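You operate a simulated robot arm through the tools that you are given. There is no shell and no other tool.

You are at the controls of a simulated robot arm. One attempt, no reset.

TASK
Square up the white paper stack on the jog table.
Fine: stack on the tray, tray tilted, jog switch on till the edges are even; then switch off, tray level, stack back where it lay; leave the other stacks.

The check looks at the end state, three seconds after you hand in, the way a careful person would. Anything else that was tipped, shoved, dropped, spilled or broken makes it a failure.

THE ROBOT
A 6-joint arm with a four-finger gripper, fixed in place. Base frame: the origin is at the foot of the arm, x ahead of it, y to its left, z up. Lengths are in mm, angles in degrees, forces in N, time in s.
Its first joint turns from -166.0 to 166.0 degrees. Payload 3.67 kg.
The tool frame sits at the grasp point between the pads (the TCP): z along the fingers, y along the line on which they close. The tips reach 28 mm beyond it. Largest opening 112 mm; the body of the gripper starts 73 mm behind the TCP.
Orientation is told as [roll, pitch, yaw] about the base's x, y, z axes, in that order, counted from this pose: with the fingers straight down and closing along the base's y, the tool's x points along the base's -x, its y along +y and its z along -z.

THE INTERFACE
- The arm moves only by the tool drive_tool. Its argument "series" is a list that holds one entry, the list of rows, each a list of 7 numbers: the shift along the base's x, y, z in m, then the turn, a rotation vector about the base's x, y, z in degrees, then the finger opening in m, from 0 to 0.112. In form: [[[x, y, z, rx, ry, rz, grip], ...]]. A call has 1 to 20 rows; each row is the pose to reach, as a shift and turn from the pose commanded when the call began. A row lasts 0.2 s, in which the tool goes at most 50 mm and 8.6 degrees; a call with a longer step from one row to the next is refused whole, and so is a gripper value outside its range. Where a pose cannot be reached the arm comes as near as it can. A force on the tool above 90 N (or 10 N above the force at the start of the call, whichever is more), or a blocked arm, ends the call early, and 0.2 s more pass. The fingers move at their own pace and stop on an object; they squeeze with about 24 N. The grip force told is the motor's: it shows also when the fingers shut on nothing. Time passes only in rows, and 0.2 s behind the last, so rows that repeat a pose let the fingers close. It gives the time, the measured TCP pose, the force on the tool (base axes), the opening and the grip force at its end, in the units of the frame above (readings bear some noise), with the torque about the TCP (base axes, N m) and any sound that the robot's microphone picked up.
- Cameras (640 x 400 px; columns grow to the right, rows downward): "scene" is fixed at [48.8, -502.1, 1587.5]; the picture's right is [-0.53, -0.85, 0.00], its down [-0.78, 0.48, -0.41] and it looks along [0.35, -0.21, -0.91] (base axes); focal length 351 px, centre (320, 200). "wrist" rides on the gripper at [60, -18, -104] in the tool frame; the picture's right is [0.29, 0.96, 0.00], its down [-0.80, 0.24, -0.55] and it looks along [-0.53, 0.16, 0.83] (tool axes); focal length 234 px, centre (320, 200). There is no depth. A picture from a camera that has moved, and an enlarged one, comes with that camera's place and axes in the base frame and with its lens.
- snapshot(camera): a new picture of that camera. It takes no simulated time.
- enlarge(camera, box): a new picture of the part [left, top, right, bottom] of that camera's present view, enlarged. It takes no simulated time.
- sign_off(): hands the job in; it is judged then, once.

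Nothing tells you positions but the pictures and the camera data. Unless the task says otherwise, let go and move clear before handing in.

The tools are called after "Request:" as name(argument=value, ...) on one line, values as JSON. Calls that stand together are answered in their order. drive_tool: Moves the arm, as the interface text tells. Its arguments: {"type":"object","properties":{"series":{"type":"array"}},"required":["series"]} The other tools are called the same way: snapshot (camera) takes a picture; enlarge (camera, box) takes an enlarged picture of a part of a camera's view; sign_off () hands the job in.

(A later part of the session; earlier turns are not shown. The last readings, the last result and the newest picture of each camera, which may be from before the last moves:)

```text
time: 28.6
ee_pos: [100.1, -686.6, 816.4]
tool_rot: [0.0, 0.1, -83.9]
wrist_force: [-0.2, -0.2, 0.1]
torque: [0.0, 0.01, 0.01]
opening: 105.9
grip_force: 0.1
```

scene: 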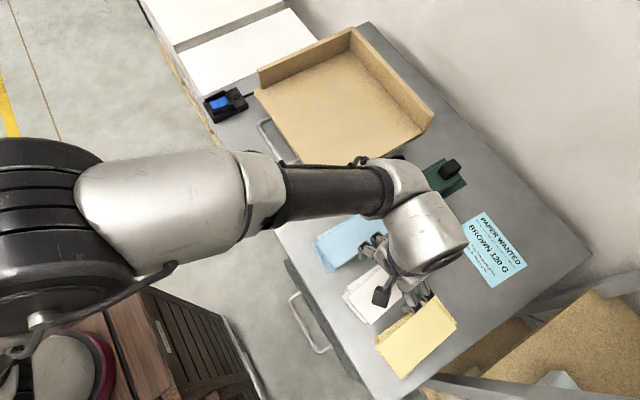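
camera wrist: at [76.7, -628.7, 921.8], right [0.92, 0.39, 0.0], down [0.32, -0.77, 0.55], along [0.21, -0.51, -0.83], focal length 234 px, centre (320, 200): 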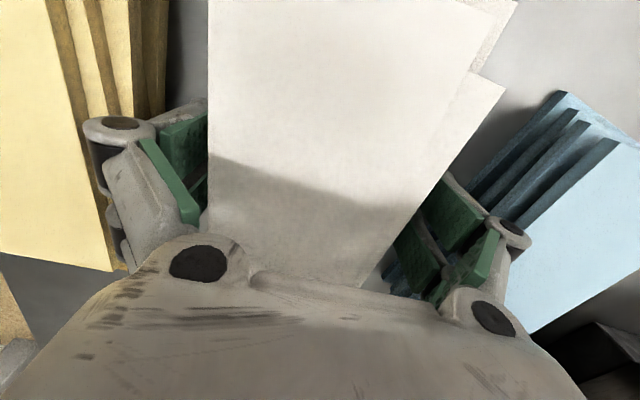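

Request:
drive_tool(series=[[[0.0, 0, -0.0005, 0, 0, 0, 0.106], [0.0, 0, -0.001, 0, 0, 0, 0.106], [0.0, 0, -0.0015, 0, 0, 0, 0.106], [0.0, 0, -0.002, 0, 0, 0, 0.106], [0.0, 0, -0.002, 0, 0, 0, 0.106]]])

Request:
enlarge(camera="scene", box=[385, 275, 435, 325])

```text
time: 29.8
ee_pos: [100.7, -688.3, 814.4]
tool_rot: [0.0, 0.2, -83.9]
wrist_force: [-0.2, -0.5, -0.6]
torque: [-0.01, 0.0, -0.04]
opening: 106.0
grip_force: 0.0
```

```text
8.00 times, centred on (410, 300) of scene
camera zoom: at [48.8, -502.1, 1587.5], right [-0.53, -0.85, 0.0], down [-0.78, 0.48, -0.41], along [0.35, -0.21, -0.91], focal length 2805 px, centre (-400, -600)
```

zoom: 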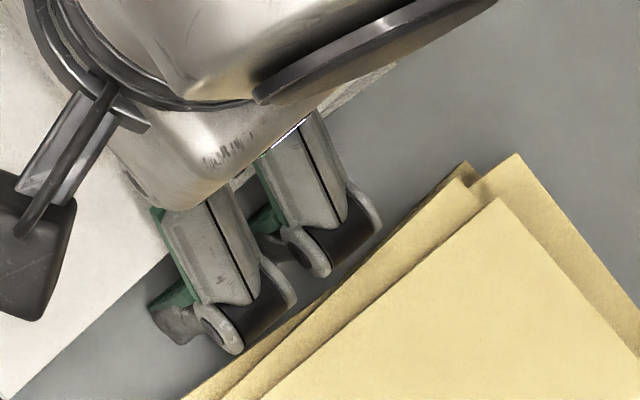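

Request:
drive_tool(series=[[[0.0, 0, -0.0005, 0, 0, 0, 0.106], [0.0, 0, -0.001, 0, 0, 0, 0.106], [0.0, 0, -0.0015, 0, 0, 0, 0.106], [0.0, 0, -0.002, 0, 0, 0, 0.106], [0.0, 0, -0.0025, 0, 0, 0, 0.106], [0.0, 0, -0.003, 0, 0, 0, 0.106], [0.0, 0, -0.003, 0, 0, 0, 0.106]]])

```text
time: 31.4
ee_pos: [99.4, -688.2, 811.9]
tool_rot: [0.0, -0.1, -83.9]
wrist_force: [1.5, -0.3, 11.4]
torque: [0.02, -0.05, -0.08]
opening: 105.7
grip_force: 0.1
```

Contact at about 811 TCP height, so the table is near z 783. I'll lift 2 mm off it and close slowly in steps so the layers are squeezed gently.

Request:
drive_tool(series=[[[0.0, 0, 0.001, 0, 0, 0, 0.106], [0.0, 0, 0.002, 0, 0, 0, 0.106], [0.0, 0, 0.002, 0, 0, 0, 0.102], [0.0, 0, 0.002, 0, 0, 0, 0.098], [0.0, 0, 0.002, 0, 0, 0, 0.094], [0.0, 0, 0.002, 0, 0, 0, 0.09], [0.0, 0, 0.002, 0, 0, 0, 0.087], [0.0, 0, 0.002, 0, 0, 0, 0.084], [0.0, 0, 0.002, 0, 0, 0, 0.081], [0.0, 0, 0.002, 0, 0, 0, 0.078], [0.0, 0, 0.002, 0, 0, 0, 0.076]]])

Request:
snapshot(camera="wrist")

Request:
enlarge(camera="scene", box=[330, 220, 450, 340])

```text
time: 33.8
ee_pos: [100.2, -687.3, 818.2]
tool_rot: [-0.1, -0.5, -83.9]
wrist_force: [27.8, 1.2, 83.7]
torque: [1.77, -3.02, -0.35]
opening: 89.2
grip_force: 45.2
```

```text
taken
camera wrist: at [77.3, -628.2, 921.8], right [0.92, 0.39, 0.0], down [0.32, -0.76, 0.56], along [0.21, -0.52, -0.83], focal length 234 px, centre (320, 200)
```

wrist: 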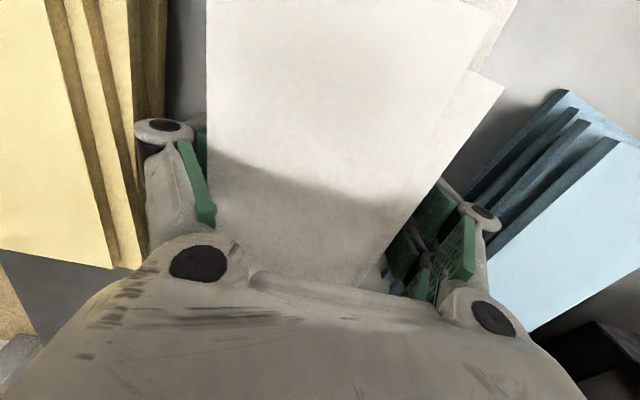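

```text
3.33 times, centred on (390, 280) of scene
camera zoom: at [48.8, -502.1, 1587.5], right [-0.53, -0.85, 0.0], down [-0.78, 0.48, -0.41], along [0.35, -0.21, -0.91], focal length 1169 px, centre (87, -67)
```

zoom: 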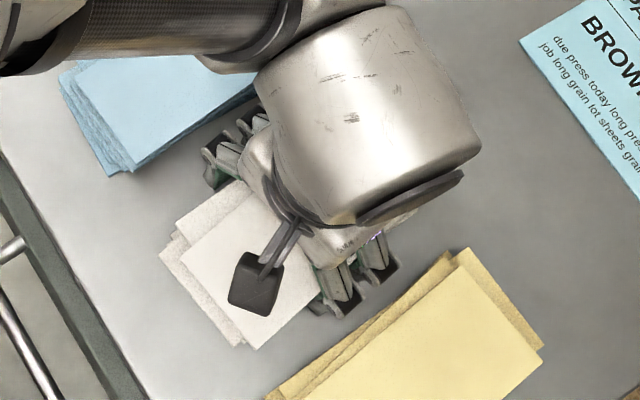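

The fingertips swing downward as the fingers close, so they pressed on the table (84 N). I'll raise and ease the fingers open at once, then close again at a better height.

Request:
drive_tool(series=[[[0.0, 0, 0.004, 0, 0, 0, 0.092], [0.0, 0, 0.008, 0, 0, 0, 0.094], [0.0, 0, 0.011, 0, 0, 0, 0.094], [0.0, 0, 0.011, 0, 0, 0, 0.094]]])

Request:
snapshot(camera="wrist")

```text
time: 34.8
ee_pos: [99.8, -687.3, 823.5]
tool_rot: [0.1, 0.1, -83.9]
wrist_force: [-0.3, -0.4, -0.1]
torque: [0.02, 0.01, 0.01]
opening: 93.8
grip_force: 0.0
```

```text
taken
camera wrist: at [76.5, -628.1, 927.6], right [0.92, 0.39, 0.0], down [0.32, -0.77, 0.55], along [0.21, -0.51, -0.83], focal length 234 px, centre (320, 200)
```

wrist: 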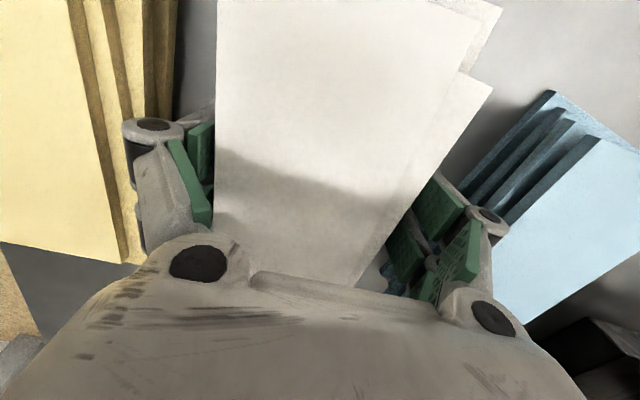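

Request:
drive_tool(series=[[[-0.001, 0, 0.001, 0, 0, 0, 0.092], [-0.001, 0, 0.001, 0, 0, 0, 0.09], [-0.001, 0, 0.001, 0, 0, 0, 0.088], [-0.001, 0, 0.001, 0, 0, 0, 0.086], [-0.001, 0, 0.001, 0, 0, 0, 0.084], [-0.001, 0, 0.001, 0, 0, 0, 0.084]]])

Request:
snapshot(camera="wrist")

```text
time: 36.2
ee_pos: [99.3, -687.4, 825.4]
tool_rot: [0.0, 0.1, -83.8]
wrist_force: [-0.2, -0.1, -0.2]
torque: [-0.01, -0.01, 0.0]
opening: 83.9
grip_force: 0.1
```

```text
taken
camera wrist: at [76.0, -628.4, 928.8], right [0.92, 0.39, 0.0], down [0.32, -0.77, 0.55], along [0.21, -0.51, -0.83], focal length 234 px, centre (320, 200)
```

wrist: 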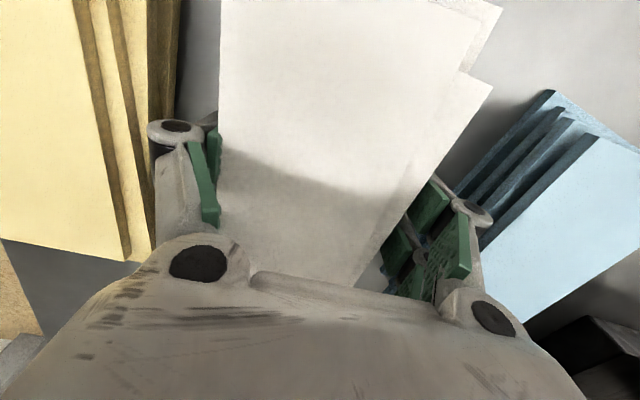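

Request:
drive_tool(series=[[[0, 0, -0.0005, 0, 0, 0, 0.084], [0, 0, -0.001, 0, 0, 0, 0.084], [0, 0, -0.0015, 0, 0, 0, 0.084], [0, 0, -0.002, 0, 0, 0, 0.084], [0, 0, -0.0025, 0, 0, 0, 0.084], [0, 0, -0.0025, 0, 0, 0, 0.084]]])

```text
time: 37.6
ee_pos: [98.9, -687.9, 823.2]
tool_rot: [0.1, 0.0, -83.9]
wrist_force: [0.7, 0.1, -0.2]
torque: [0.02, -0.01, 0.03]
opening: 84.0
grip_force: 0.0
```

Request:
drive_tool(series=[[[0, 0, -0.0005, 0, 0, 0, 0.084], [0, 0, -0.001, 0, 0, 0, 0.084], [0, 0, -0.0015, 0, 0, 0, 0.084], [0, 0, -0.002, 0, 0, 0, 0.084], [0, 0, -0.002, 0, 0, 0, 0.084]]])

```text
time: 38.8
ee_pos: [99.1, -687.2, 819.7]
tool_rot: [0.1, 0.1, -83.9]
wrist_force: [0.5, -0.3, 0.4]
torque: [0.01, -0.01, 0.02]
opening: 83.9
grip_force: 0.0
```

Request:
drive_tool(series=[[[0, 0, -0.0005, 0, 0, 0, 0.084], [0, 0, -0.001, 0, 0, 0, 0.084], [0, 0, -0.0015, 0, 0, 0, 0.084], [0, 0, -0.0015, 0, 0, 0, 0.084]]])

```text
time: 39.8
ee_pos: [100.1, -689.3, 820.9]
tool_rot: [0.0, -0.1, -83.8]
wrist_force: [3.7, 4.9, 24.3]
torque: [0.33, -0.44, -0.07]
opening: 83.2
grip_force: 14.9
```

Contact at a TCP height of about 819 with the opening at 84 mm, which fits a table at z of about 794. I'll raise about 6 mm and close slowly onto the stack.

Request:
drive_tool(series=[[[0, 0, 0.003, 0, 0, 0, 0.085], [0, 0, 0.006, 0, 0, 0, 0.085], [0, 0, 0.006, 0, 0, 0, 0.082], [0, 0, 0.006, 0, 0, 0, 0.08], [0, 0, 0.006, 0, 0, 0, 0.078], [0, 0, 0.006, 0, 0, 0, 0.076], [0, 0, 0.006, 0, 0, 0, 0.076]]])

Request:
snapshot(camera="wrist")

Request:
enlarge(camera="scene", box=[330, 220, 450, 340])

```text
time: 41.4
ee_pos: [98.2, -687.4, 825.8]
tool_rot: [0.0, 0.1, -83.8]
wrist_force: [-1.2, 0.3, -0.5]
torque: [0.02, 0.03, 0.0]
opening: 76.3
grip_force: 0.1
```

```text
taken
camera wrist: at [75.3, -629.1, 928.7], right [0.92, 0.39, 0.0], down [0.32, -0.77, 0.55], along [0.21, -0.51, -0.83], focal length 234 px, centre (320, 200)
```

wrist: 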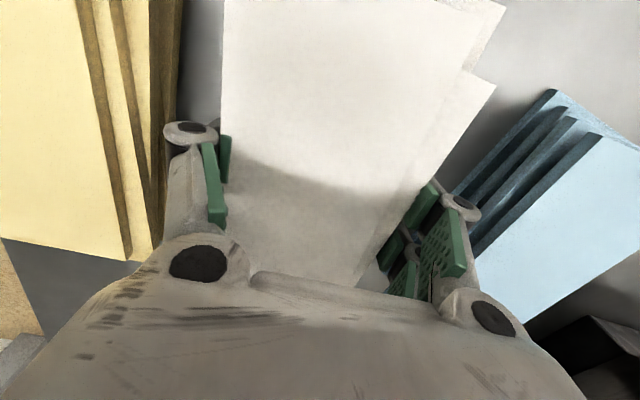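

```text
3.33 times, centred on (390, 280) of scene
camera zoom: at [48.8, -502.1, 1587.5], right [-0.53, -0.85, 0.0], down [-0.78, 0.48, -0.41], along [0.35, -0.21, -0.91], focal length 1169 px, centre (87, -67)
```

zoom: 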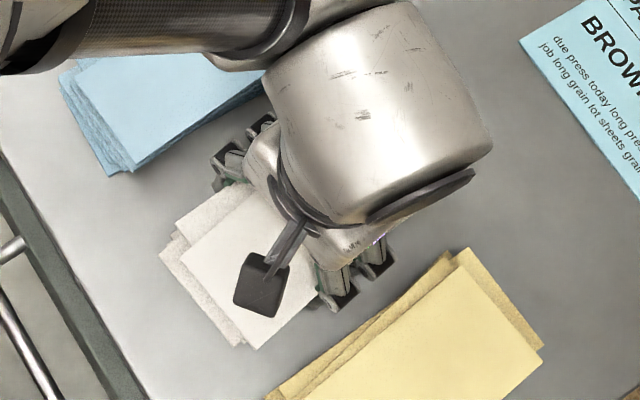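

Request:
drive_tool(series=[[[0, 0, 0, 0, 0, 0, 0.0745], [0, 0, 0, 0, 0, 0, 0.073], [0, 0, 0, 0, 0, 0, 0.0715], [0, 0, 0, 0, 0, 0, 0.07], [0, 0, 0, 0, 0, 0, 0.0685], [0, 0, 0, 0, 0, 0, 0.067], [0, 0, 0, 0, 0, 0, 0.067]]])

Request:
snapshot(camera="wrist")

Request:
enlarge(camera="scene", box=[330, 220, 450, 340])

```text
time: 43.0
ee_pos: [99.2, -689.0, 825.3]
tool_rot: [-0.1, 0.1, -83.9]
wrist_force: [0.2, 0.4, 2.8]
torque: [-0.06, 0.02, -0.12]
opening: 69.9
grip_force: 24.0
```

```text
taken
camera wrist: at [75.4, -629.1, 928.8], right [0.92, 0.39, 0.0], down [0.32, -0.77, 0.55], along [0.21, -0.51, -0.83], focal length 234 px, centre (320, 200)
```

wrist: 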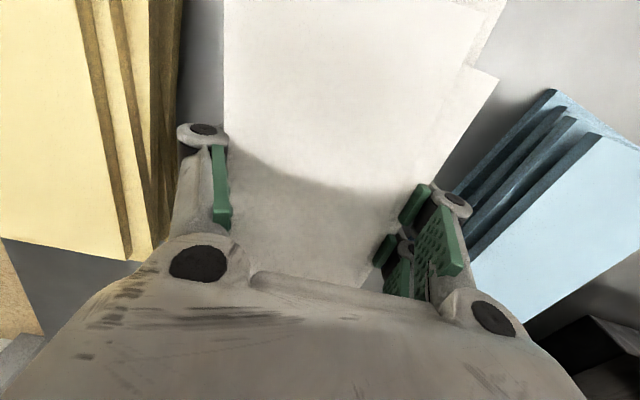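

```text
3.33 times, centred on (390, 280) of scene
camera zoom: at [48.8, -502.1, 1587.5], right [-0.53, -0.85, 0.0], down [-0.78, 0.48, -0.41], along [0.35, -0.21, -0.91], focal length 1169 px, centre (87, -67)
```

zoom: 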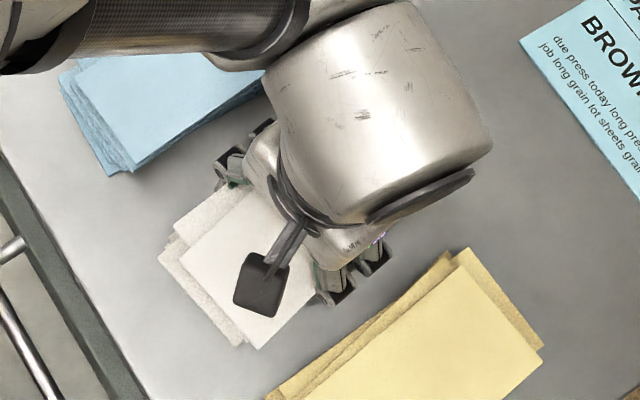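

The fingers stopped at 69.9 mm with 24 N, so the stack is held. I'll lift it a little and check that the whole stack comes along.

Request:
drive_tool(series=[[[0, 0, 0.002, 0, 0, 0, 0.066], [0, 0, 0.005, 0, 0, 0, 0.066], [0, 0, 0.01, 0, 0, 0, 0.066], [0, 0, 0.016, 0, 0, 0, 0.066], [0, 0, 0.02, 0, 0, 0, 0.066], [0, 0, 0.02, 0, 0, 0, 0.066]]])

Request:
snapshot(camera="wrist")

Request:
enlarge(camera="scene", box=[330, 220, 450, 340])

```text
time: 44.4
ee_pos: [99.0, -688.1, 846.0]
tool_rot: [-0.1, 0.1, -83.9]
wrist_force: [0.4, 0.2, -3.8]
torque: [-0.01, 0.0, -0.01]
opening: 69.8
grip_force: 24.4
```

```text
taken
camera wrist: at [75.6, -629.2, 949.1], right [0.92, 0.39, 0.0], down [0.32, -0.77, 0.55], along [0.21, -0.51, -0.83], focal length 234 px, centre (320, 200)
```

wrist: 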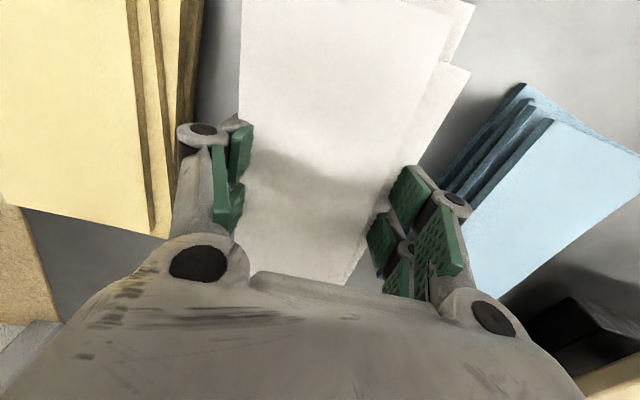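

```text
3.33 times, centred on (390, 280) of scene
camera zoom: at [48.8, -502.1, 1587.5], right [-0.53, -0.85, 0.0], down [-0.78, 0.48, -0.41], along [0.35, -0.21, -0.91], focal length 1169 px, centre (87, -67)
```

zoom: 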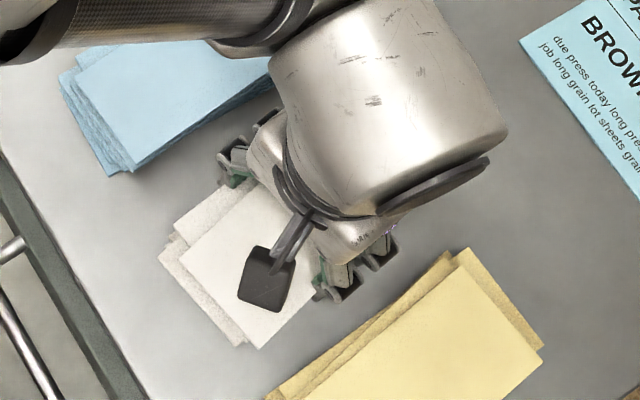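

Request:
enlarge(camera="scene", box=[340, 230, 420, 330])

Request:
enlarge(camera="wrist", box=[160, 80, 320, 260])

Request:
enlarge(camera="wrist", box=[340, 120, 500, 300])

```text
4.00 times, centred on (380, 280) of scene
camera zoom: at [48.8, -502.1, 1587.5], right [-0.53, -0.85, 0.0], down [-0.78, 0.48, -0.41], along [0.35, -0.21, -0.91], focal length 1403 px, centre (80, -120)
```

zoom: 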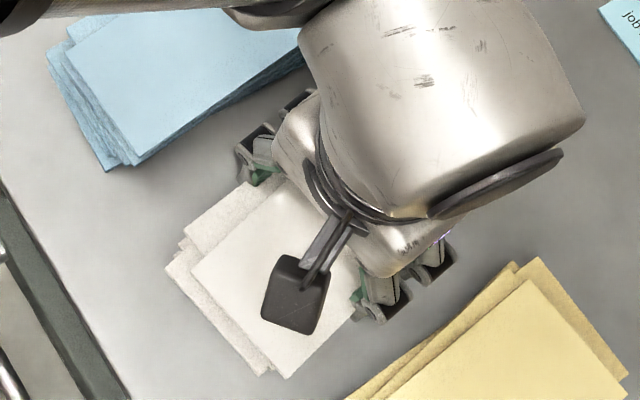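

```text
2.22 times, centred on (240, 170) of wrist
camera zoom: at [75.6, -629.2, 949.1], right [0.92, 0.39, 0.0], down [0.32, -0.77, 0.55], along [0.21, -0.51, -0.83], focal length 520 px, centre (498, 267)
```

zoom: 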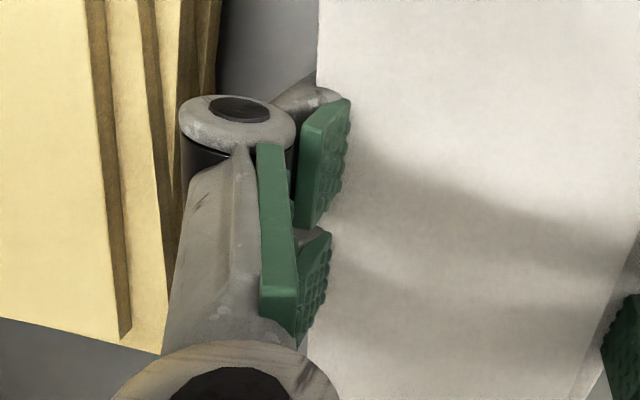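

```text
2.22 times, centred on (420, 210) of wrist
camera zoom: at [75.6, -629.2, 949.1], right [0.92, 0.39, 0.0], down [0.32, -0.77, 0.55], along [0.21, -0.51, -0.83], focal length 520 px, centre (98, 178)
```

zoom: 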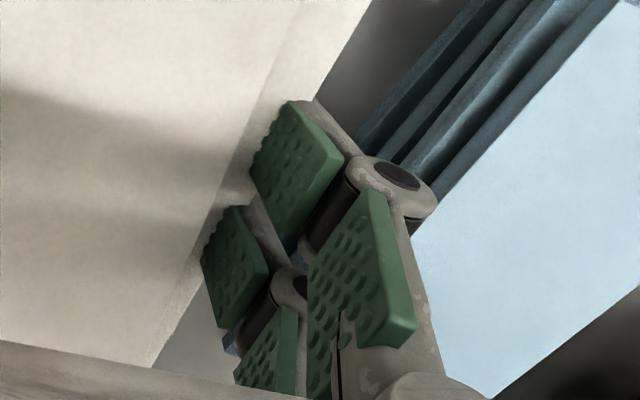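

The load reads 3.8 N, but the stack seems to have slipped down relative to the fingers. I'll raise another 10 mm and compare, to tell slipping from lifting.

Request:
drive_tool(series=[[[0, 0, 0.002, 0, 0, 0, 0.064], [0, 0, 0.005, 0, 0, 0, 0.064], [0, 0, 0.008, 0, 0, 0, 0.064], [0, 0, 0.01, 0, 0, 0, 0.064], [0, 0, 0.01, 0, 0, 0, 0.064]]])

Request:
snapshot(camera="wrist")

Request:
enlarge(camera="scene", box=[340, 230, 420, 330])

```text
time: 45.6
ee_pos: [99.9, -687.7, 855.4]
tool_rot: [0.0, 0.0, -83.9]
wrist_force: [1.2, 0.4, -3.6]
torque: [-0.04, -0.03, 0.0]
opening: 70.0
grip_force: 23.8
```

```text
taken
camera wrist: at [75.7, -629.2, 959.3], right [0.92, 0.39, 0.0], down [0.32, -0.77, 0.55], along [0.21, -0.51, -0.83], focal length 234 px, centre (320, 200)
```

wrist: 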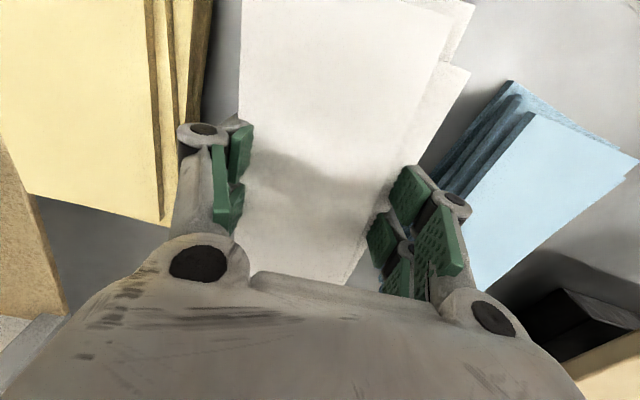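

```text
4.00 times, centred on (380, 280) of scene
camera zoom: at [48.8, -502.1, 1587.5], right [-0.53, -0.85, 0.0], down [-0.78, 0.48, -0.41], along [0.35, -0.21, -0.91], focal length 1403 px, centre (80, -120)
```

zoom: 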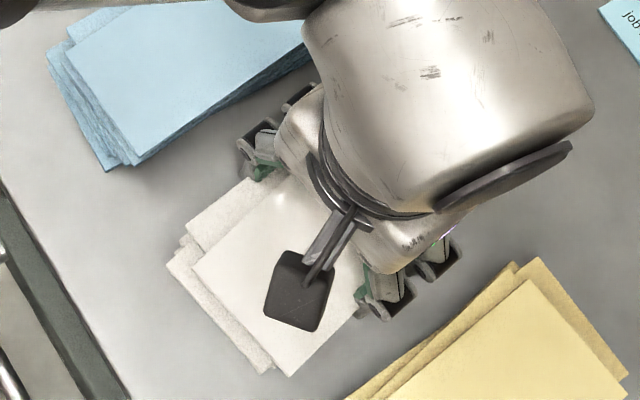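

The stack now rises with the gripper; only an initial slip of about 15 mm occurred. I'll raise it well clear and carry it over the tray.

Request:
drive_tool(series=[[[0, 0, 0.01, 0, 0, 0, 0.062], [0, 0, 0.025, 0, 0, 0, 0.062], [0, 0, 0.045, 0, 0, 0, 0.062], [0, 0, 0.065, 0, 0, 0, 0.062], [0, 0, 0.085, 0, 0, 0, 0.062], [0, 0, 0.105, 0, 0, 0, 0.062], [0, 0, 0.12, 0, 0, 0, 0.062], [0, 0, 0.125, 0, 0, 0, 0.062]]])

Request:
snapshot(camera="wrist")

Request:
snapshot(camera="scene")

```text
time: 47.4
ee_pos: [97.3, -687.7, 979.7]
tool_rot: [-0.1, 0.0, -83.9]
wrist_force: [0.1, 0.3, -4.1]
torque: [0.02, 0.01, 0.03]
opening: 69.8
grip_force: 24.4
```

```text
taken
camera wrist: at [74.7, -628.7, 1083.7], right [0.92, 0.39, 0.0], down [0.32, -0.77, 0.55], along [0.21, -0.51, -0.83], focal length 234 px, centre (320, 200)
```

wrist: 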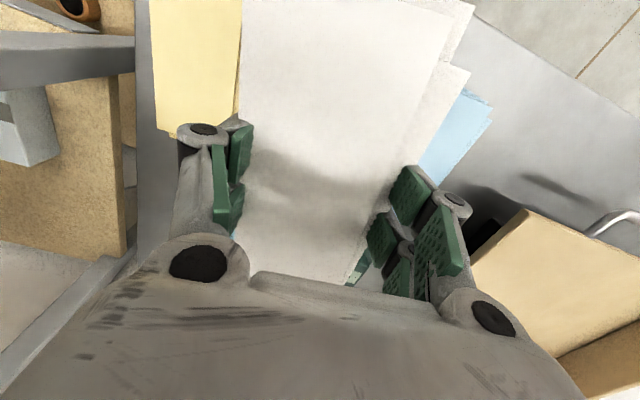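

```text
taken
```

scene: 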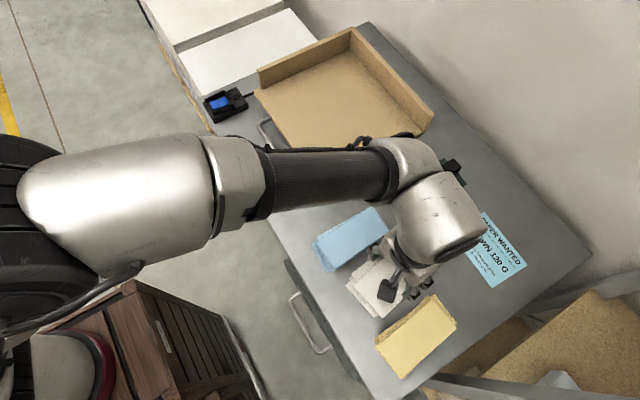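

The whole stack is in the gripper. Now I'll carry it to above the tray, around (430, -815).

Request:
drive_tool(series=[[[0.01, -0.004, 0, 0, 0, 0, 0.062], [0.03, -0.012, 0, 0, 0, -0.5, 0.062], [0.055, -0.021, 0, 0, 0, -1, 0.062], [0.083, -0.032, 0, 0, 0, -1.5, 0.062], [0.111, -0.043, 0, 0, 0, -2, 0.062], [0.139, -0.053, 0, 0, 0, -2.5, 0.062], [0.167, -0.064, 0, 0, 0, -3, 0.062], [0.195, -0.075, 0, 0, 0, -3.5, 0.062], [0.223, -0.086, 0, 0, 0, -4, 0.062], [0.251, -0.096, 0, 0, 0, -4.5, 0.062], [0.279, -0.107, 0, 0, 0, -5, 0.062], [0.304, -0.117, 0, 0, 0, -5.5, 0.062], [0.322, -0.124, 0, 0, 0, -6, 0.062], [0.332, -0.127, 0, 0, 0, -6, 0.062], [0.332, -0.127, 0, 0, 0, -6, 0.062]]])

Request:
snapshot(camera="wrist")

Request:
snapshot(camera="scene")

```text
time: 50.6
ee_pos: [430.5, -812.2, 980.3]
tool_rot: [0.1, 0.0, -90.0]
wrist_force: [0.5, -0.7, -4.0]
torque: [0.01, -0.02, 0.01]
opening: 69.8
grip_force: 24.3
```

```text
taken
camera wrist: at [413.1, -752.1, 1084.1], right [0.96, 0.29, 0.0], down [0.24, -0.8, 0.55], along [0.16, -0.53, -0.83], focal length 234 px, centre (320, 200)
```

wrist: 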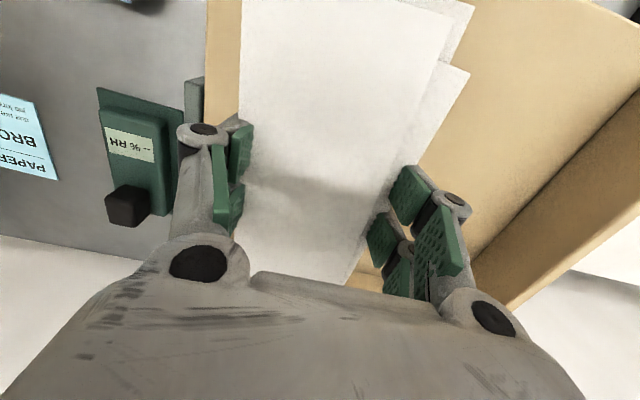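

```text
taken
```

scene: 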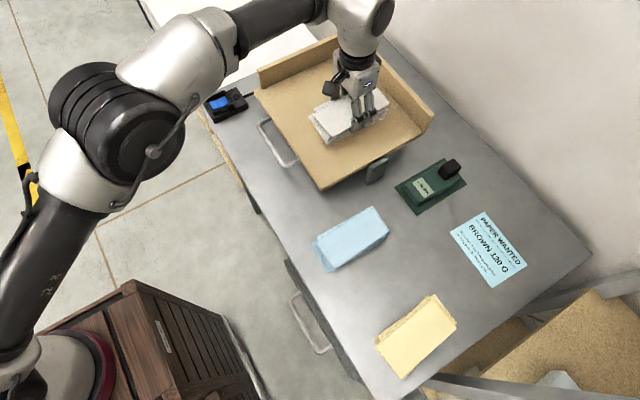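

The stack is over the tray and its old place on the table is empty. I'll lower it and look for touchdown in the force.

Request:
drive_tool(series=[[[0, 0, -0.01, 0, 0, 0, 0.062], [0, 0, -0.02, 0, 0, 0, 0.062], [0, 0, -0.03, 0, 0, 0, 0.062], [0, 0, -0.036, 0, 0, 0, 0.062], [0, 0, -0.038, 0, 0, 0, 0.062]]])

Request:
enlarge(camera="scene", box=[240, 20, 440, 200])

```text
time: 51.8
ee_pos: [430.3, -814.0, 942.0]
tool_rot: [0.0, 0.1, -89.9]
wrist_force: [-0.4, -0.1, -3.0]
torque: [0.03, 0.01, 0.0]
opening: 69.8
grip_force: 24.2
```

```text
2.22 times, centred on (340, 110) of scene
camera zoom: at [48.8, -502.1, 1587.5], right [-0.53, -0.85, 0.0], down [-0.78, 0.48, -0.41], along [0.35, -0.21, -0.91], focal length 779 px, centre (276, 400)
```

zoom: 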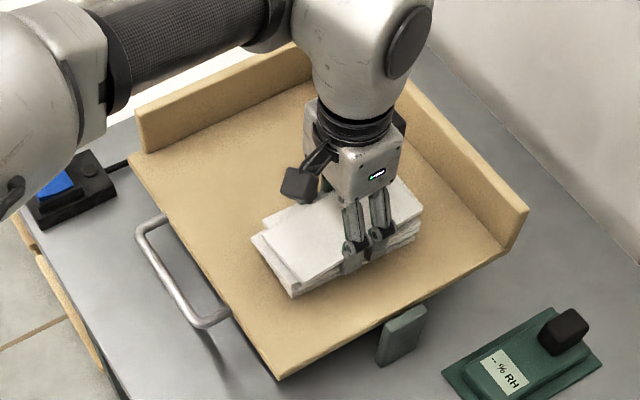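

Request:
drive_tool(series=[[[0, 0, -0.002, 0, 0, 0, 0.062], [0, 0, -0.004, 0, 0, 0, 0.062], [0, 0, -0.006, 0, 0, 0, 0.062], [0, 0, -0.008, 0, 0, 0, 0.062], [0, 0, -0.009, 0, 0, 0, 0.062], [0, 0, -0.009, 0, 0, 0, 0.062]]])

Request:
drive_tool(series=[[[0, 0, -0.001, 0, 0, 0, 0.062], [0, 0, -0.002, 0, 0, 0, 0.062], [0, 0, -0.003, 0, 0, 0, 0.062], [0, 0, -0.003, 0, 0, 0, 0.062]]])

```text
time: 53.2
ee_pos: [432.3, -813.5, 932.8]
tool_rot: [0.1, 0.2, -89.9]
wrist_force: [-0.8, -0.5, -4.2]
torque: [0.03, 0.01, 0.02]
opening: 69.9
grip_force: 24.2
```

```text
time: 54.2
ee_pos: [431.9, -814.8, 931.8]
tool_rot: [0.0, -0.1, -89.9]
wrist_force: [2.6, -1.7, 12.2]
torque: [0.37, 0.05, 0.0]
opening: 69.8
grip_force: 23.8
```

Touchdown on the tray at a TCP height of about 931. I'll ease off the pressure, open the fingers and rise clear.

Request:
drive_tool(series=[[[0, 0, 0.001, 0, 0, 0, 0.062], [0, 0, 0.0015, 0, 0, 0, 0.066], [0, 0, 0.0015, 0, 0, 0, 0.07], [0, 0, 0.0015, 0, 0, 0, 0.074], [0, 0, 0.0015, 0, 0, 0, 0.08], [0, 0, 0.0015, 0, 0, 0, 0.09], [0, 0, 0.0015, 0, 0, 0, 0.092]]])

Request:
drive_tool(series=[[[0, 0, 0.01, 0, 0, 0, 0.092], [0, 0, 0.03, 0, 0, 0, 0.092], [0, 0, 0.06, 0, 0, 0, 0.092], [0, 0, 0.1, 0, 0, 0, 0.1], [0, 0, 0.12, 0, 0, 0, 0.112]]])

Request:
snapshot(camera="wrist")

Request:
enlarge(camera="scene", box=[240, 20, 440, 200])

```text
time: 55.8
ee_pos: [431.1, -814.4, 932.6]
tool_rot: [0.0, 0.1, -89.9]
wrist_force: [0.0, -0.5, 0.7]
torque: [0.02, 0.02, 0.05]
opening: 91.9
grip_force: 0.1
```

```text
time: 57.0
ee_pos: [429.7, -812.6, 1052.1]
tool_rot: [0.0, 0.1, -89.9]
wrist_force: [-0.2, -0.9, 0.8]
torque: [0.02, -0.01, 0.0]
opening: 111.7
grip_force: 0.1
```

```text
taken
camera wrist: at [413.4, -751.8, 1156.0], right [0.96, 0.29, 0.0], down [0.24, -0.8, 0.55], along [0.16, -0.53, -0.83], focal length 234 px, centre (320, 200)
```

wrist: 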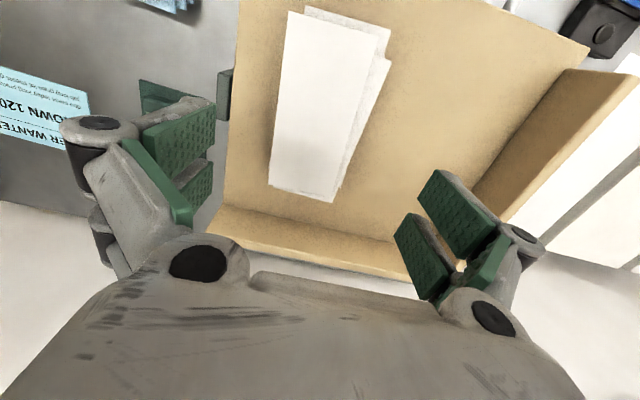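

```text
2.22 times, centred on (340, 110) of scene
camera zoom: at [48.8, -502.1, 1587.5], right [-0.53, -0.85, 0.0], down [-0.78, 0.48, -0.41], along [0.35, -0.21, -0.91], focal length 779 px, centre (276, 400)
```

zoom: 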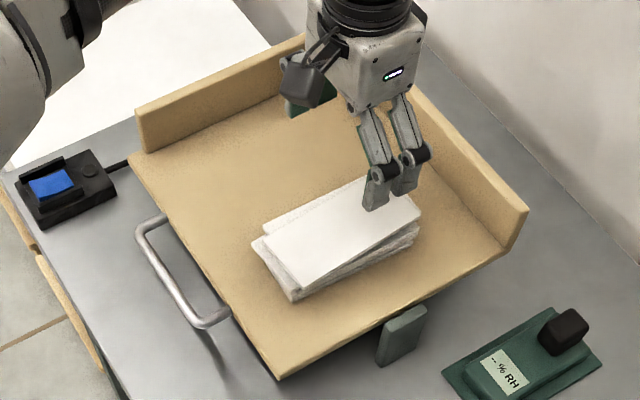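

The stack lies on the tray, still ragged. Next comes the handle: I'll move above it, with the fingers turned to close along y, and measure it before gripping.

Request:
drive_tool(series=[[[0.0, 0.01, 0, 0, 0, 8, 0.1], [0.005, 0.025, 0, 0, 0, 16, 0.1], [0.01, 0.045, 0, 0, 0, 24, 0.09], [0.02, 0.065, 0, 0, 0, 32, 0.08], [0.03, 0.085, 0, 0, 0, 40, 0.07], [0.04, 0.105, 0, 0, 0, 48, 0.06], [0.05, 0.125, -0.005, 0, 0, 56, 0.06], [0.06, 0.145, -0.015, 0, 0, 64, 0.06], [0.065, 0.16, -0.025, 0, 0, 72, 0.06], [0.067, 0.17, -0.035, 0, 0, 80, 0.06], [0.067, 0.172, -0.04, 0, 0, 86, 0.06], [0.067, 0.172, -0.042, 0, 0, 90, 0.06], [0.067, 0.172, -0.042, 0, 0, 90, 0.06]]])

Request:
snapshot(camera="wrist")

Request:
enlarge(camera="scene", box=[220, 60, 340, 180])

```text
time: 59.8
ee_pos: [497.7, -642.3, 1009.7]
tool_rot: [0.0, 0.2, 0.1]
wrist_force: [0.0, 0.0, 0.0]
torque: [-0.01, 0.01, -0.01]
opening: 59.8
grip_force: 0.1
```

```text
taken
camera wrist: at [439.1, -658.9, 1112.9], right [-0.29, 0.96, 0.0], down [0.8, 0.24, 0.55], along [0.53, 0.16, -0.83], focal length 234 px, centre (320, 200)
```

wrist: 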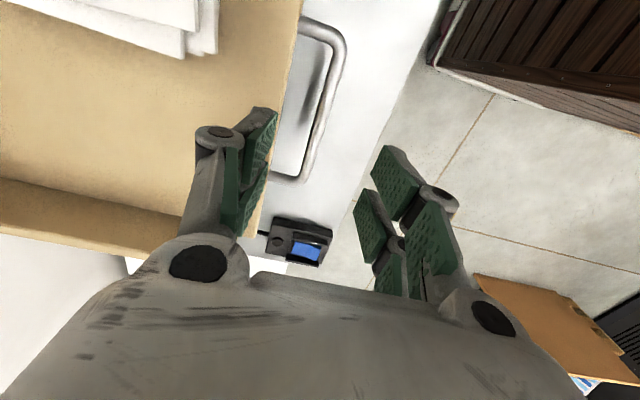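

```text
3.33 times, centred on (280, 120) of scene
camera zoom: at [48.8, -502.1, 1587.5], right [-0.53, -0.85, 0.0], down [-0.78, 0.48, -0.41], along [0.35, -0.21, -0.91], focal length 1169 px, centre (453, 467)
```

zoom: 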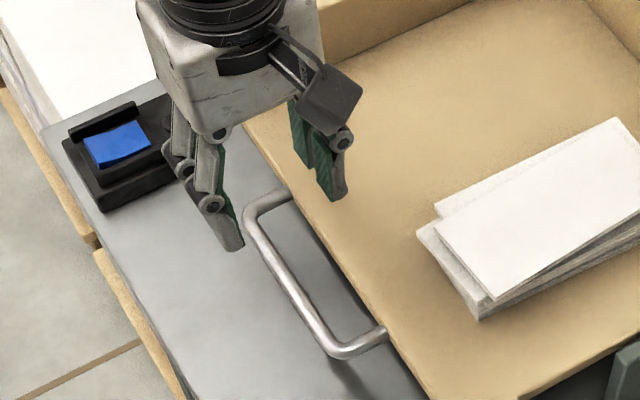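

The handle bar is at about y -641.5, z 889, running from x 433 to 555. I'll descend over its middle with a moderate opening and check.

Request:
drive_tool(series=[[[-0.002, 0.001, -0.02, 0, 0, 0, 0.05], [-0.002, 0.001, -0.045, 0, 0, 0, 0.04], [-0.002, 0.001, -0.07, 0, 0, 0, 0.038], [-0.002, 0.001, -0.085, 0, 0, 0, 0.038], [-0.002, 0.001, -0.09, 0, 0, 0, 0.038]]])

Request:
snapshot(camera="wrist")

Request:
enlarge(camera="scene", box=[220, 60, 340, 180])

```text
time: 61.0
ee_pos: [498.3, -641.0, 919.2]
tool_rot: [-0.1, 0.1, 0.0]
wrist_force: [-0.4, -0.4, -0.4]
torque: [0.02, 0.01, 0.02]
opening: 38.0
grip_force: 0.0
```

```text
taken
camera wrist: at [438.5, -658.3, 1023.0], right [-0.29, 0.96, 0.0], down [0.8, 0.24, 0.55], along [0.53, 0.16, -0.83], focal length 234 px, centre (320, 200)
```

wrist: 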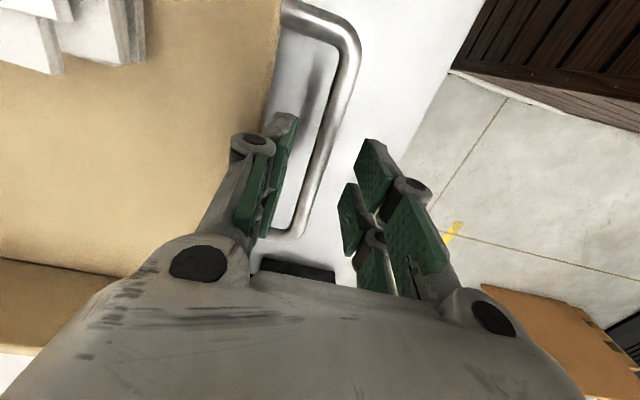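

```text
3.33 times, centred on (280, 120) of scene
camera zoom: at [48.8, -502.1, 1587.5], right [-0.53, -0.85, 0.0], down [-0.78, 0.48, -0.41], along [0.35, -0.21, -0.91], focal length 1169 px, centre (453, 467)
```

zoom: 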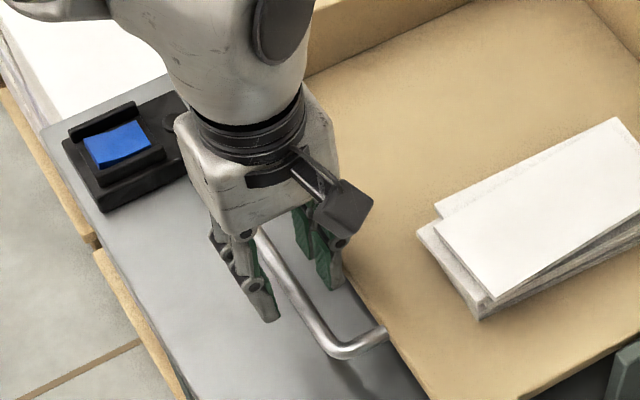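

The bar is between the fingers and the rear finger is over the gap. I'll lower onto it and close gently.

Request:
drive_tool(series=[[[0, 0, -0.006, 0, 0, 0, 0.038], [0, 0, -0.012, 0, 0, 0, 0.038], [0, 0, -0.018, 0, 0, 0, 0.038], [0, 0, -0.024, 0, 0, 0, 0.038], [0, 0, -0.028, 0, 0, 0, 0.038], [0, 0, -0.028, 0, 0, 0, 0.038]]])

Request:
snapshot(camera="wrist")

Request:
enlarge(camera="scene", box=[230, 70, 330, 170])

```text
time: 62.4
ee_pos: [496.6, -641.5, 892.3]
tool_rot: [0.0, 0.1, 0.1]
wrist_force: [0.3, 0.4, -0.1]
torque: [-0.04, 0.02, 0.01]
opening: 37.6
grip_force: 0.2
```

```text
taken
camera wrist: at [437.7, -657.7, 994.9], right [-0.29, 0.96, 0.0], down [0.8, 0.24, 0.55], along [0.53, 0.16, -0.83], focal length 234 px, centre (320, 200)
```

wrist: 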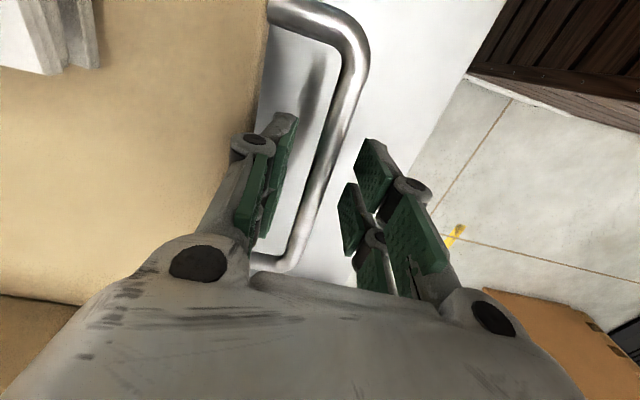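

```text
4.00 times, centred on (280, 120) of scene
camera zoom: at [48.8, -502.1, 1587.5], right [-0.53, -0.85, 0.0], down [-0.78, 0.48, -0.41], along [0.35, -0.21, -0.91], focal length 1403 px, centre (480, 520)
```

zoom: 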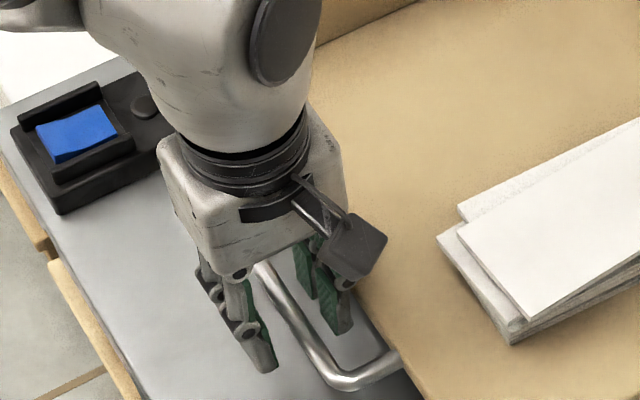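

Request:
drive_tool(series=[[[0, -0.003, 0, 0, 0, 0, 0.034], [0, -0.003, 0, 0, 0, 0, 0.028], [0, -0.003, 0, 0, 0, 0, 0.022], [0, -0.003, 0, 0, 0, 0, 0.018], [0, -0.003, 0, 0, 0, 0, 0.015], [0, -0.003, 0, 0, 0, 0, 0.012], [0, -0.003, 0, 0, 0, 0, 0.009], [0, -0.003, 0, 0, 0, 0, 0.006], [0, -0.003, 0, 0, 0, 0, 0.006]]])

Request:
snapshot(camera="wrist")

```text
time: 64.4
ee_pos: [497.1, -643.4, 892.3]
tool_rot: [0.2, 0.1, 0.1]
wrist_force: [-0.9, 11.1, 0.7]
torque: [0.14, -0.04, 1.48]
opening: 11.0
grip_force: 45.3
```

```text
taken
camera wrist: at [437.8, -660.0, 995.0], right [-0.29, 0.96, 0.0], down [0.8, 0.24, 0.55], along [0.53, 0.16, -0.83], focal length 234 px, centre (320, 200)
```

wrist: 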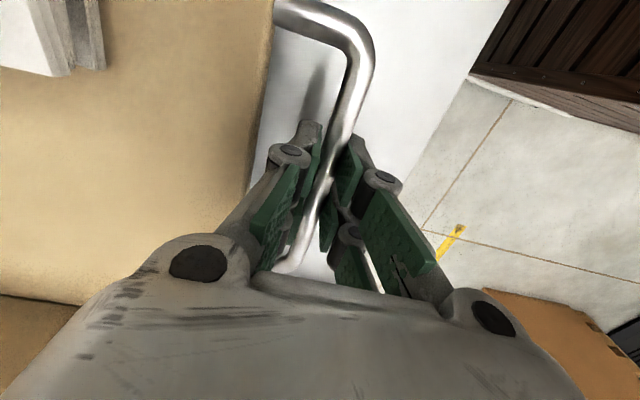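

The bar is gripped (11 mm). I'll raise the handle a few degrees along the arc about the mid pivot, watching the forces.

Request:
drive_tool(series=[[[0, 0.001, 0.0, 0, 0, 0, 0.006], [0, 0.0007, 0.0033, 1, 0, 0, 0.006], [0, 0.0004, 0.0065, 2, 0, 0, 0.006], [0, 0.0, 0.0098, 3, 0, 0, 0.006], [0, -0.0005, 0.0131, 4, 0, 0, 0.006], [0, -0.0005, 0.0131, 4, 0, 0, 0.006]]])

Request:
enlarge(camera="scene", box=[240, 20, 440, 200])

```text
time: 65.8
ee_pos: [496.0, -644.3, 904.9]
tool_rot: [4.1, 0.0, 0.2]
wrist_force: [8.8, 9.4, 1.0]
torque: [0.14, -0.68, 1.48]
opening: 11.5
grip_force: 45.3
```

```text
2.22 times, centred on (340, 110) of scene
camera zoom: at [48.8, -502.1, 1587.5], right [-0.53, -0.85, 0.0], down [-0.78, 0.48, -0.41], along [0.35, -0.21, -0.91], focal length 779 px, centre (276, 400)
```

zoom: 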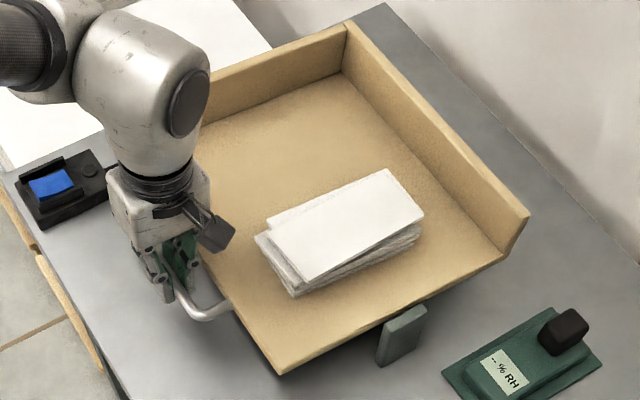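

The tray follows (front edge up, about 4°) with low force, and the stack is still in place. I'll continue to about 12°.

Request:
drive_tool(series=[[[0.0005, 0.0002, 0.0033, 1, 0, 0, 0.006], [0.001, -0.0001, 0.0065, 2, 0, 0, 0.006], [0.001, -0.0007, 0.0097, 3, 0, 0, 0.006], [0.001, -0.0014, 0.0129, 4, 0, 0, 0.006], [0.001, -0.0021, 0.0161, 5, 0, 0, 0.006], [0.001, -0.003, 0.0193, 6, 0, 0, 0.006], [0.001, -0.0038, 0.0225, 7, 0, 0, 0.006], [0.001, -0.0047, 0.0256, 8, 0, 0, 0.006], [0.001, -0.0047, 0.0256, 8, 0, 0, 0.006]]])

Request:
enlarge(camera="scene", box=[240, 20, 440, 200])

```text
time: 67.8
ee_pos: [495.6, -652.7, 930.2]
tool_rot: [12.0, 0.1, 0.0]
wrist_force: [-3.3, -22.7, -5.6]
torque: [-0.13, -0.22, 1.55]
opening: 11.4
grip_force: 45.1
```

```text
2.22 times, centred on (340, 110) of scene
camera zoom: at [48.8, -502.1, 1587.5], right [-0.53, -0.85, 0.0], down [-0.78, 0.48, -0.41], along [0.35, -0.21, -0.91], focal length 779 px, centre (276, 400)
```

zoom: 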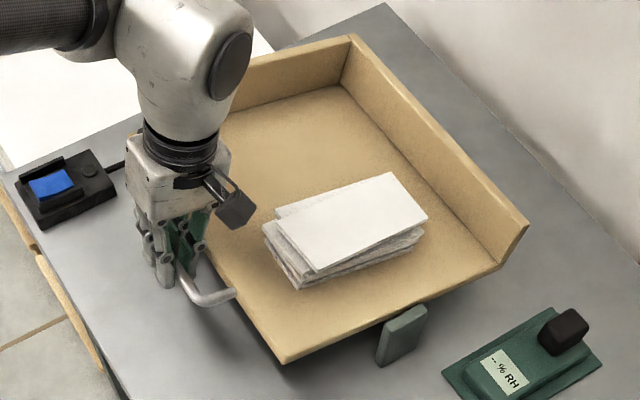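

The pivot is a bit lower than assumed (the tool was pulled toward -y), so I'll correct the arc and go on to about 16°.

Request:
drive_tool(series=[[[0.001, -0.0025, 0.0, 0, 0, 0, 0.006], [0.001, -0.0046, 0.0, 0, 0, 0, 0.006], [0.001, -0.0059, 0.0028, 1, 0, 0, 0.006], [0.001, -0.0072, 0.0057, 2, 0, 0, 0.006], [0.001, -0.0086, 0.0087, 3, 0, 0, 0.006], [0.001, -0.01, 0.0117, 4, 0, 0, 0.006], [0.001, -0.01, 0.0117, 4, 0, 0, 0.006]]])

Request:
enlarge(camera="scene", box=[240, 20, 440, 200])

```text
time: 69.4
ee_pos: [499.5, -656.1, 942.2]
tool_rot: [16.5, 0.1, 0.1]
wrist_force: [5.0, 58.4, -16.4]
torque: [0.66, -0.26, 1.34]
opening: 12.2
grip_force: 44.8
```

```text
2.22 times, centred on (340, 110) of scene
camera zoom: at [48.8, -502.1, 1587.5], right [-0.53, -0.85, 0.0], down [-0.78, 0.48, -0.41], along [0.35, -0.21, -0.91], focal length 779 px, centre (276, 400)
```

zoom: 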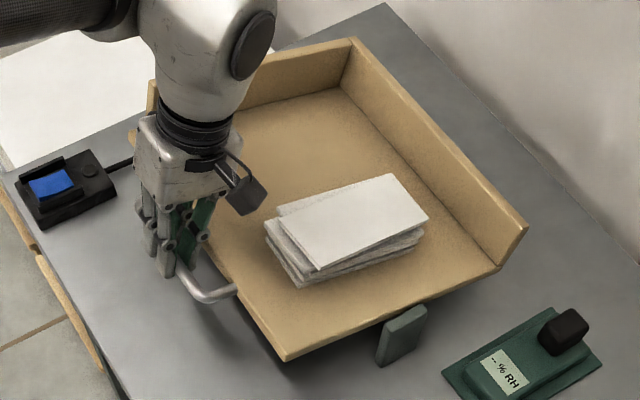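

The tray didn't move beyond about 12°, so it is at its stop. I'll back off to relax the forces.

Request:
drive_tool(series=[[[0, 0.003, -0.003, -1, 0, 0, 0.006], [0, 0.0055, -0.006, -2, 0, 0, 0.006], [0, 0.007, -0.009, -3, 0, 0, 0.006], [0, 0.0075, -0.0105, -3.6, 0, 0, 0.006], [0, 0.0075, -0.0105, -3.6, 0, 0, 0.006]]])

Request:
enlarge(camera="scene", box=[240, 20, 440, 200])

```text
time: 70.6
ee_pos: [499.1, -651.4, 932.0]
tool_rot: [12.3, 0.0, 0.0]
wrist_force: [16.7, 22.5, 9.3]
torque: [0.32, -1.42, 1.2]
opening: 11.6
grip_force: 45.2
```

```text
2.22 times, centred on (340, 110) of scene
camera zoom: at [48.8, -502.1, 1587.5], right [-0.53, -0.85, 0.0], down [-0.78, 0.48, -0.41], along [0.35, -0.21, -0.91], focal length 779 px, centre (276, 400)
```

zoom: 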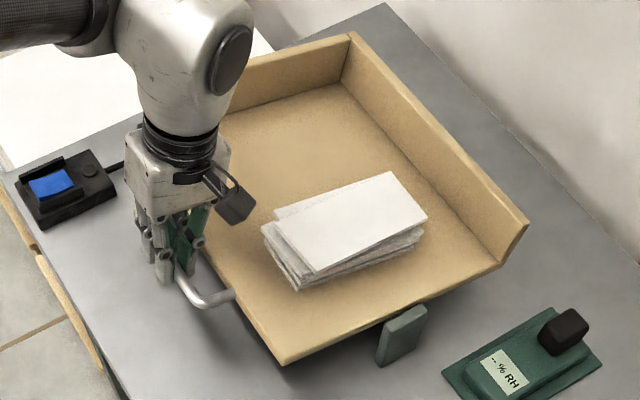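

Request:
drive_tool(series=[[[0.001, 0.0012, 0.001, 0, 0, 0, 0.006], [0.002, 0.0022, 0.0015, 0, 0, 0, 0.006], [0.002, 0.0022, 0.0015, 0, 0, 0, 0.006]]])

```text
time: 71.4
ee_pos: [498.4, -651.8, 934.3]
tool_rot: [12.2, 0.1, 0.0]
wrist_force: [0.6, -8.8, -2.9]
torque: [-0.15, -0.86, 1.44]
opening: 11.3
grip_force: 44.9
```

Forces are near zero and the tray resisted being lowered, so its hinge should hold by friction. I'll loosen the grip slightly first to confirm.

Request:
drive_tool(series=[[[0, 0, 0, 0, 0, 0, 0.012], [0, 0, 0, 0, 0, 0, 0.014], [0, 0, 0, 0, 0, 0, 0.016], [0, 0, 0, 0, 0, 0, 0.016]]])

Request:
enlarge(camera="scene", box=[240, 20, 440, 200])

Request:
snapshot(camera="wrist")

```text
time: 72.4
ee_pos: [500.7, -650.1, 933.7]
tool_rot: [12.4, 0.0, 0.1]
wrist_force: [0.2, -0.1, -0.6]
torque: [-0.02, -0.01, 0.09]
opening: 16.1
grip_force: 0.1
```

```text
2.22 times, centred on (340, 110) of scene
camera zoom: at [48.8, -502.1, 1587.5], right [-0.53, -0.85, 0.0], down [-0.78, 0.48, -0.41], along [0.35, -0.21, -0.91], focal length 779 px, centre (276, 400)
```

zoom: 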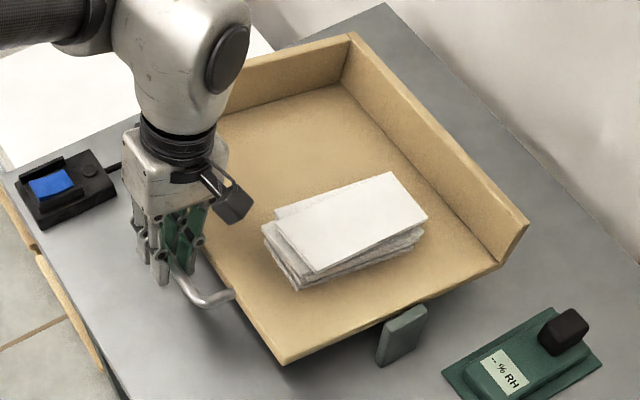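

```text
taken
camera wrist: at [441.5, -688.8, 1030.7], right [-0.29, 0.93, 0.21], down [0.8, 0.12, 0.59], along [0.53, 0.34, -0.78], focal length 234 px, centre (320, 200)
```

wrist: 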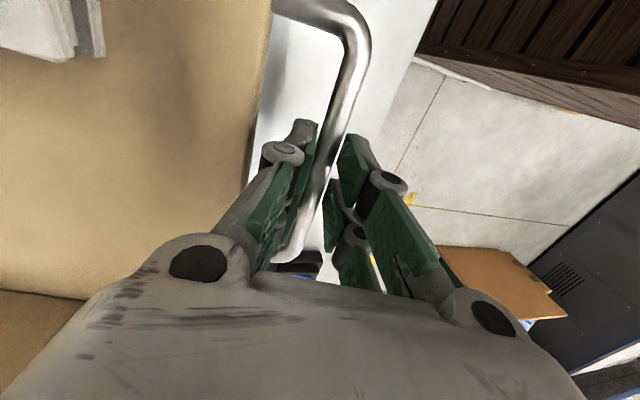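

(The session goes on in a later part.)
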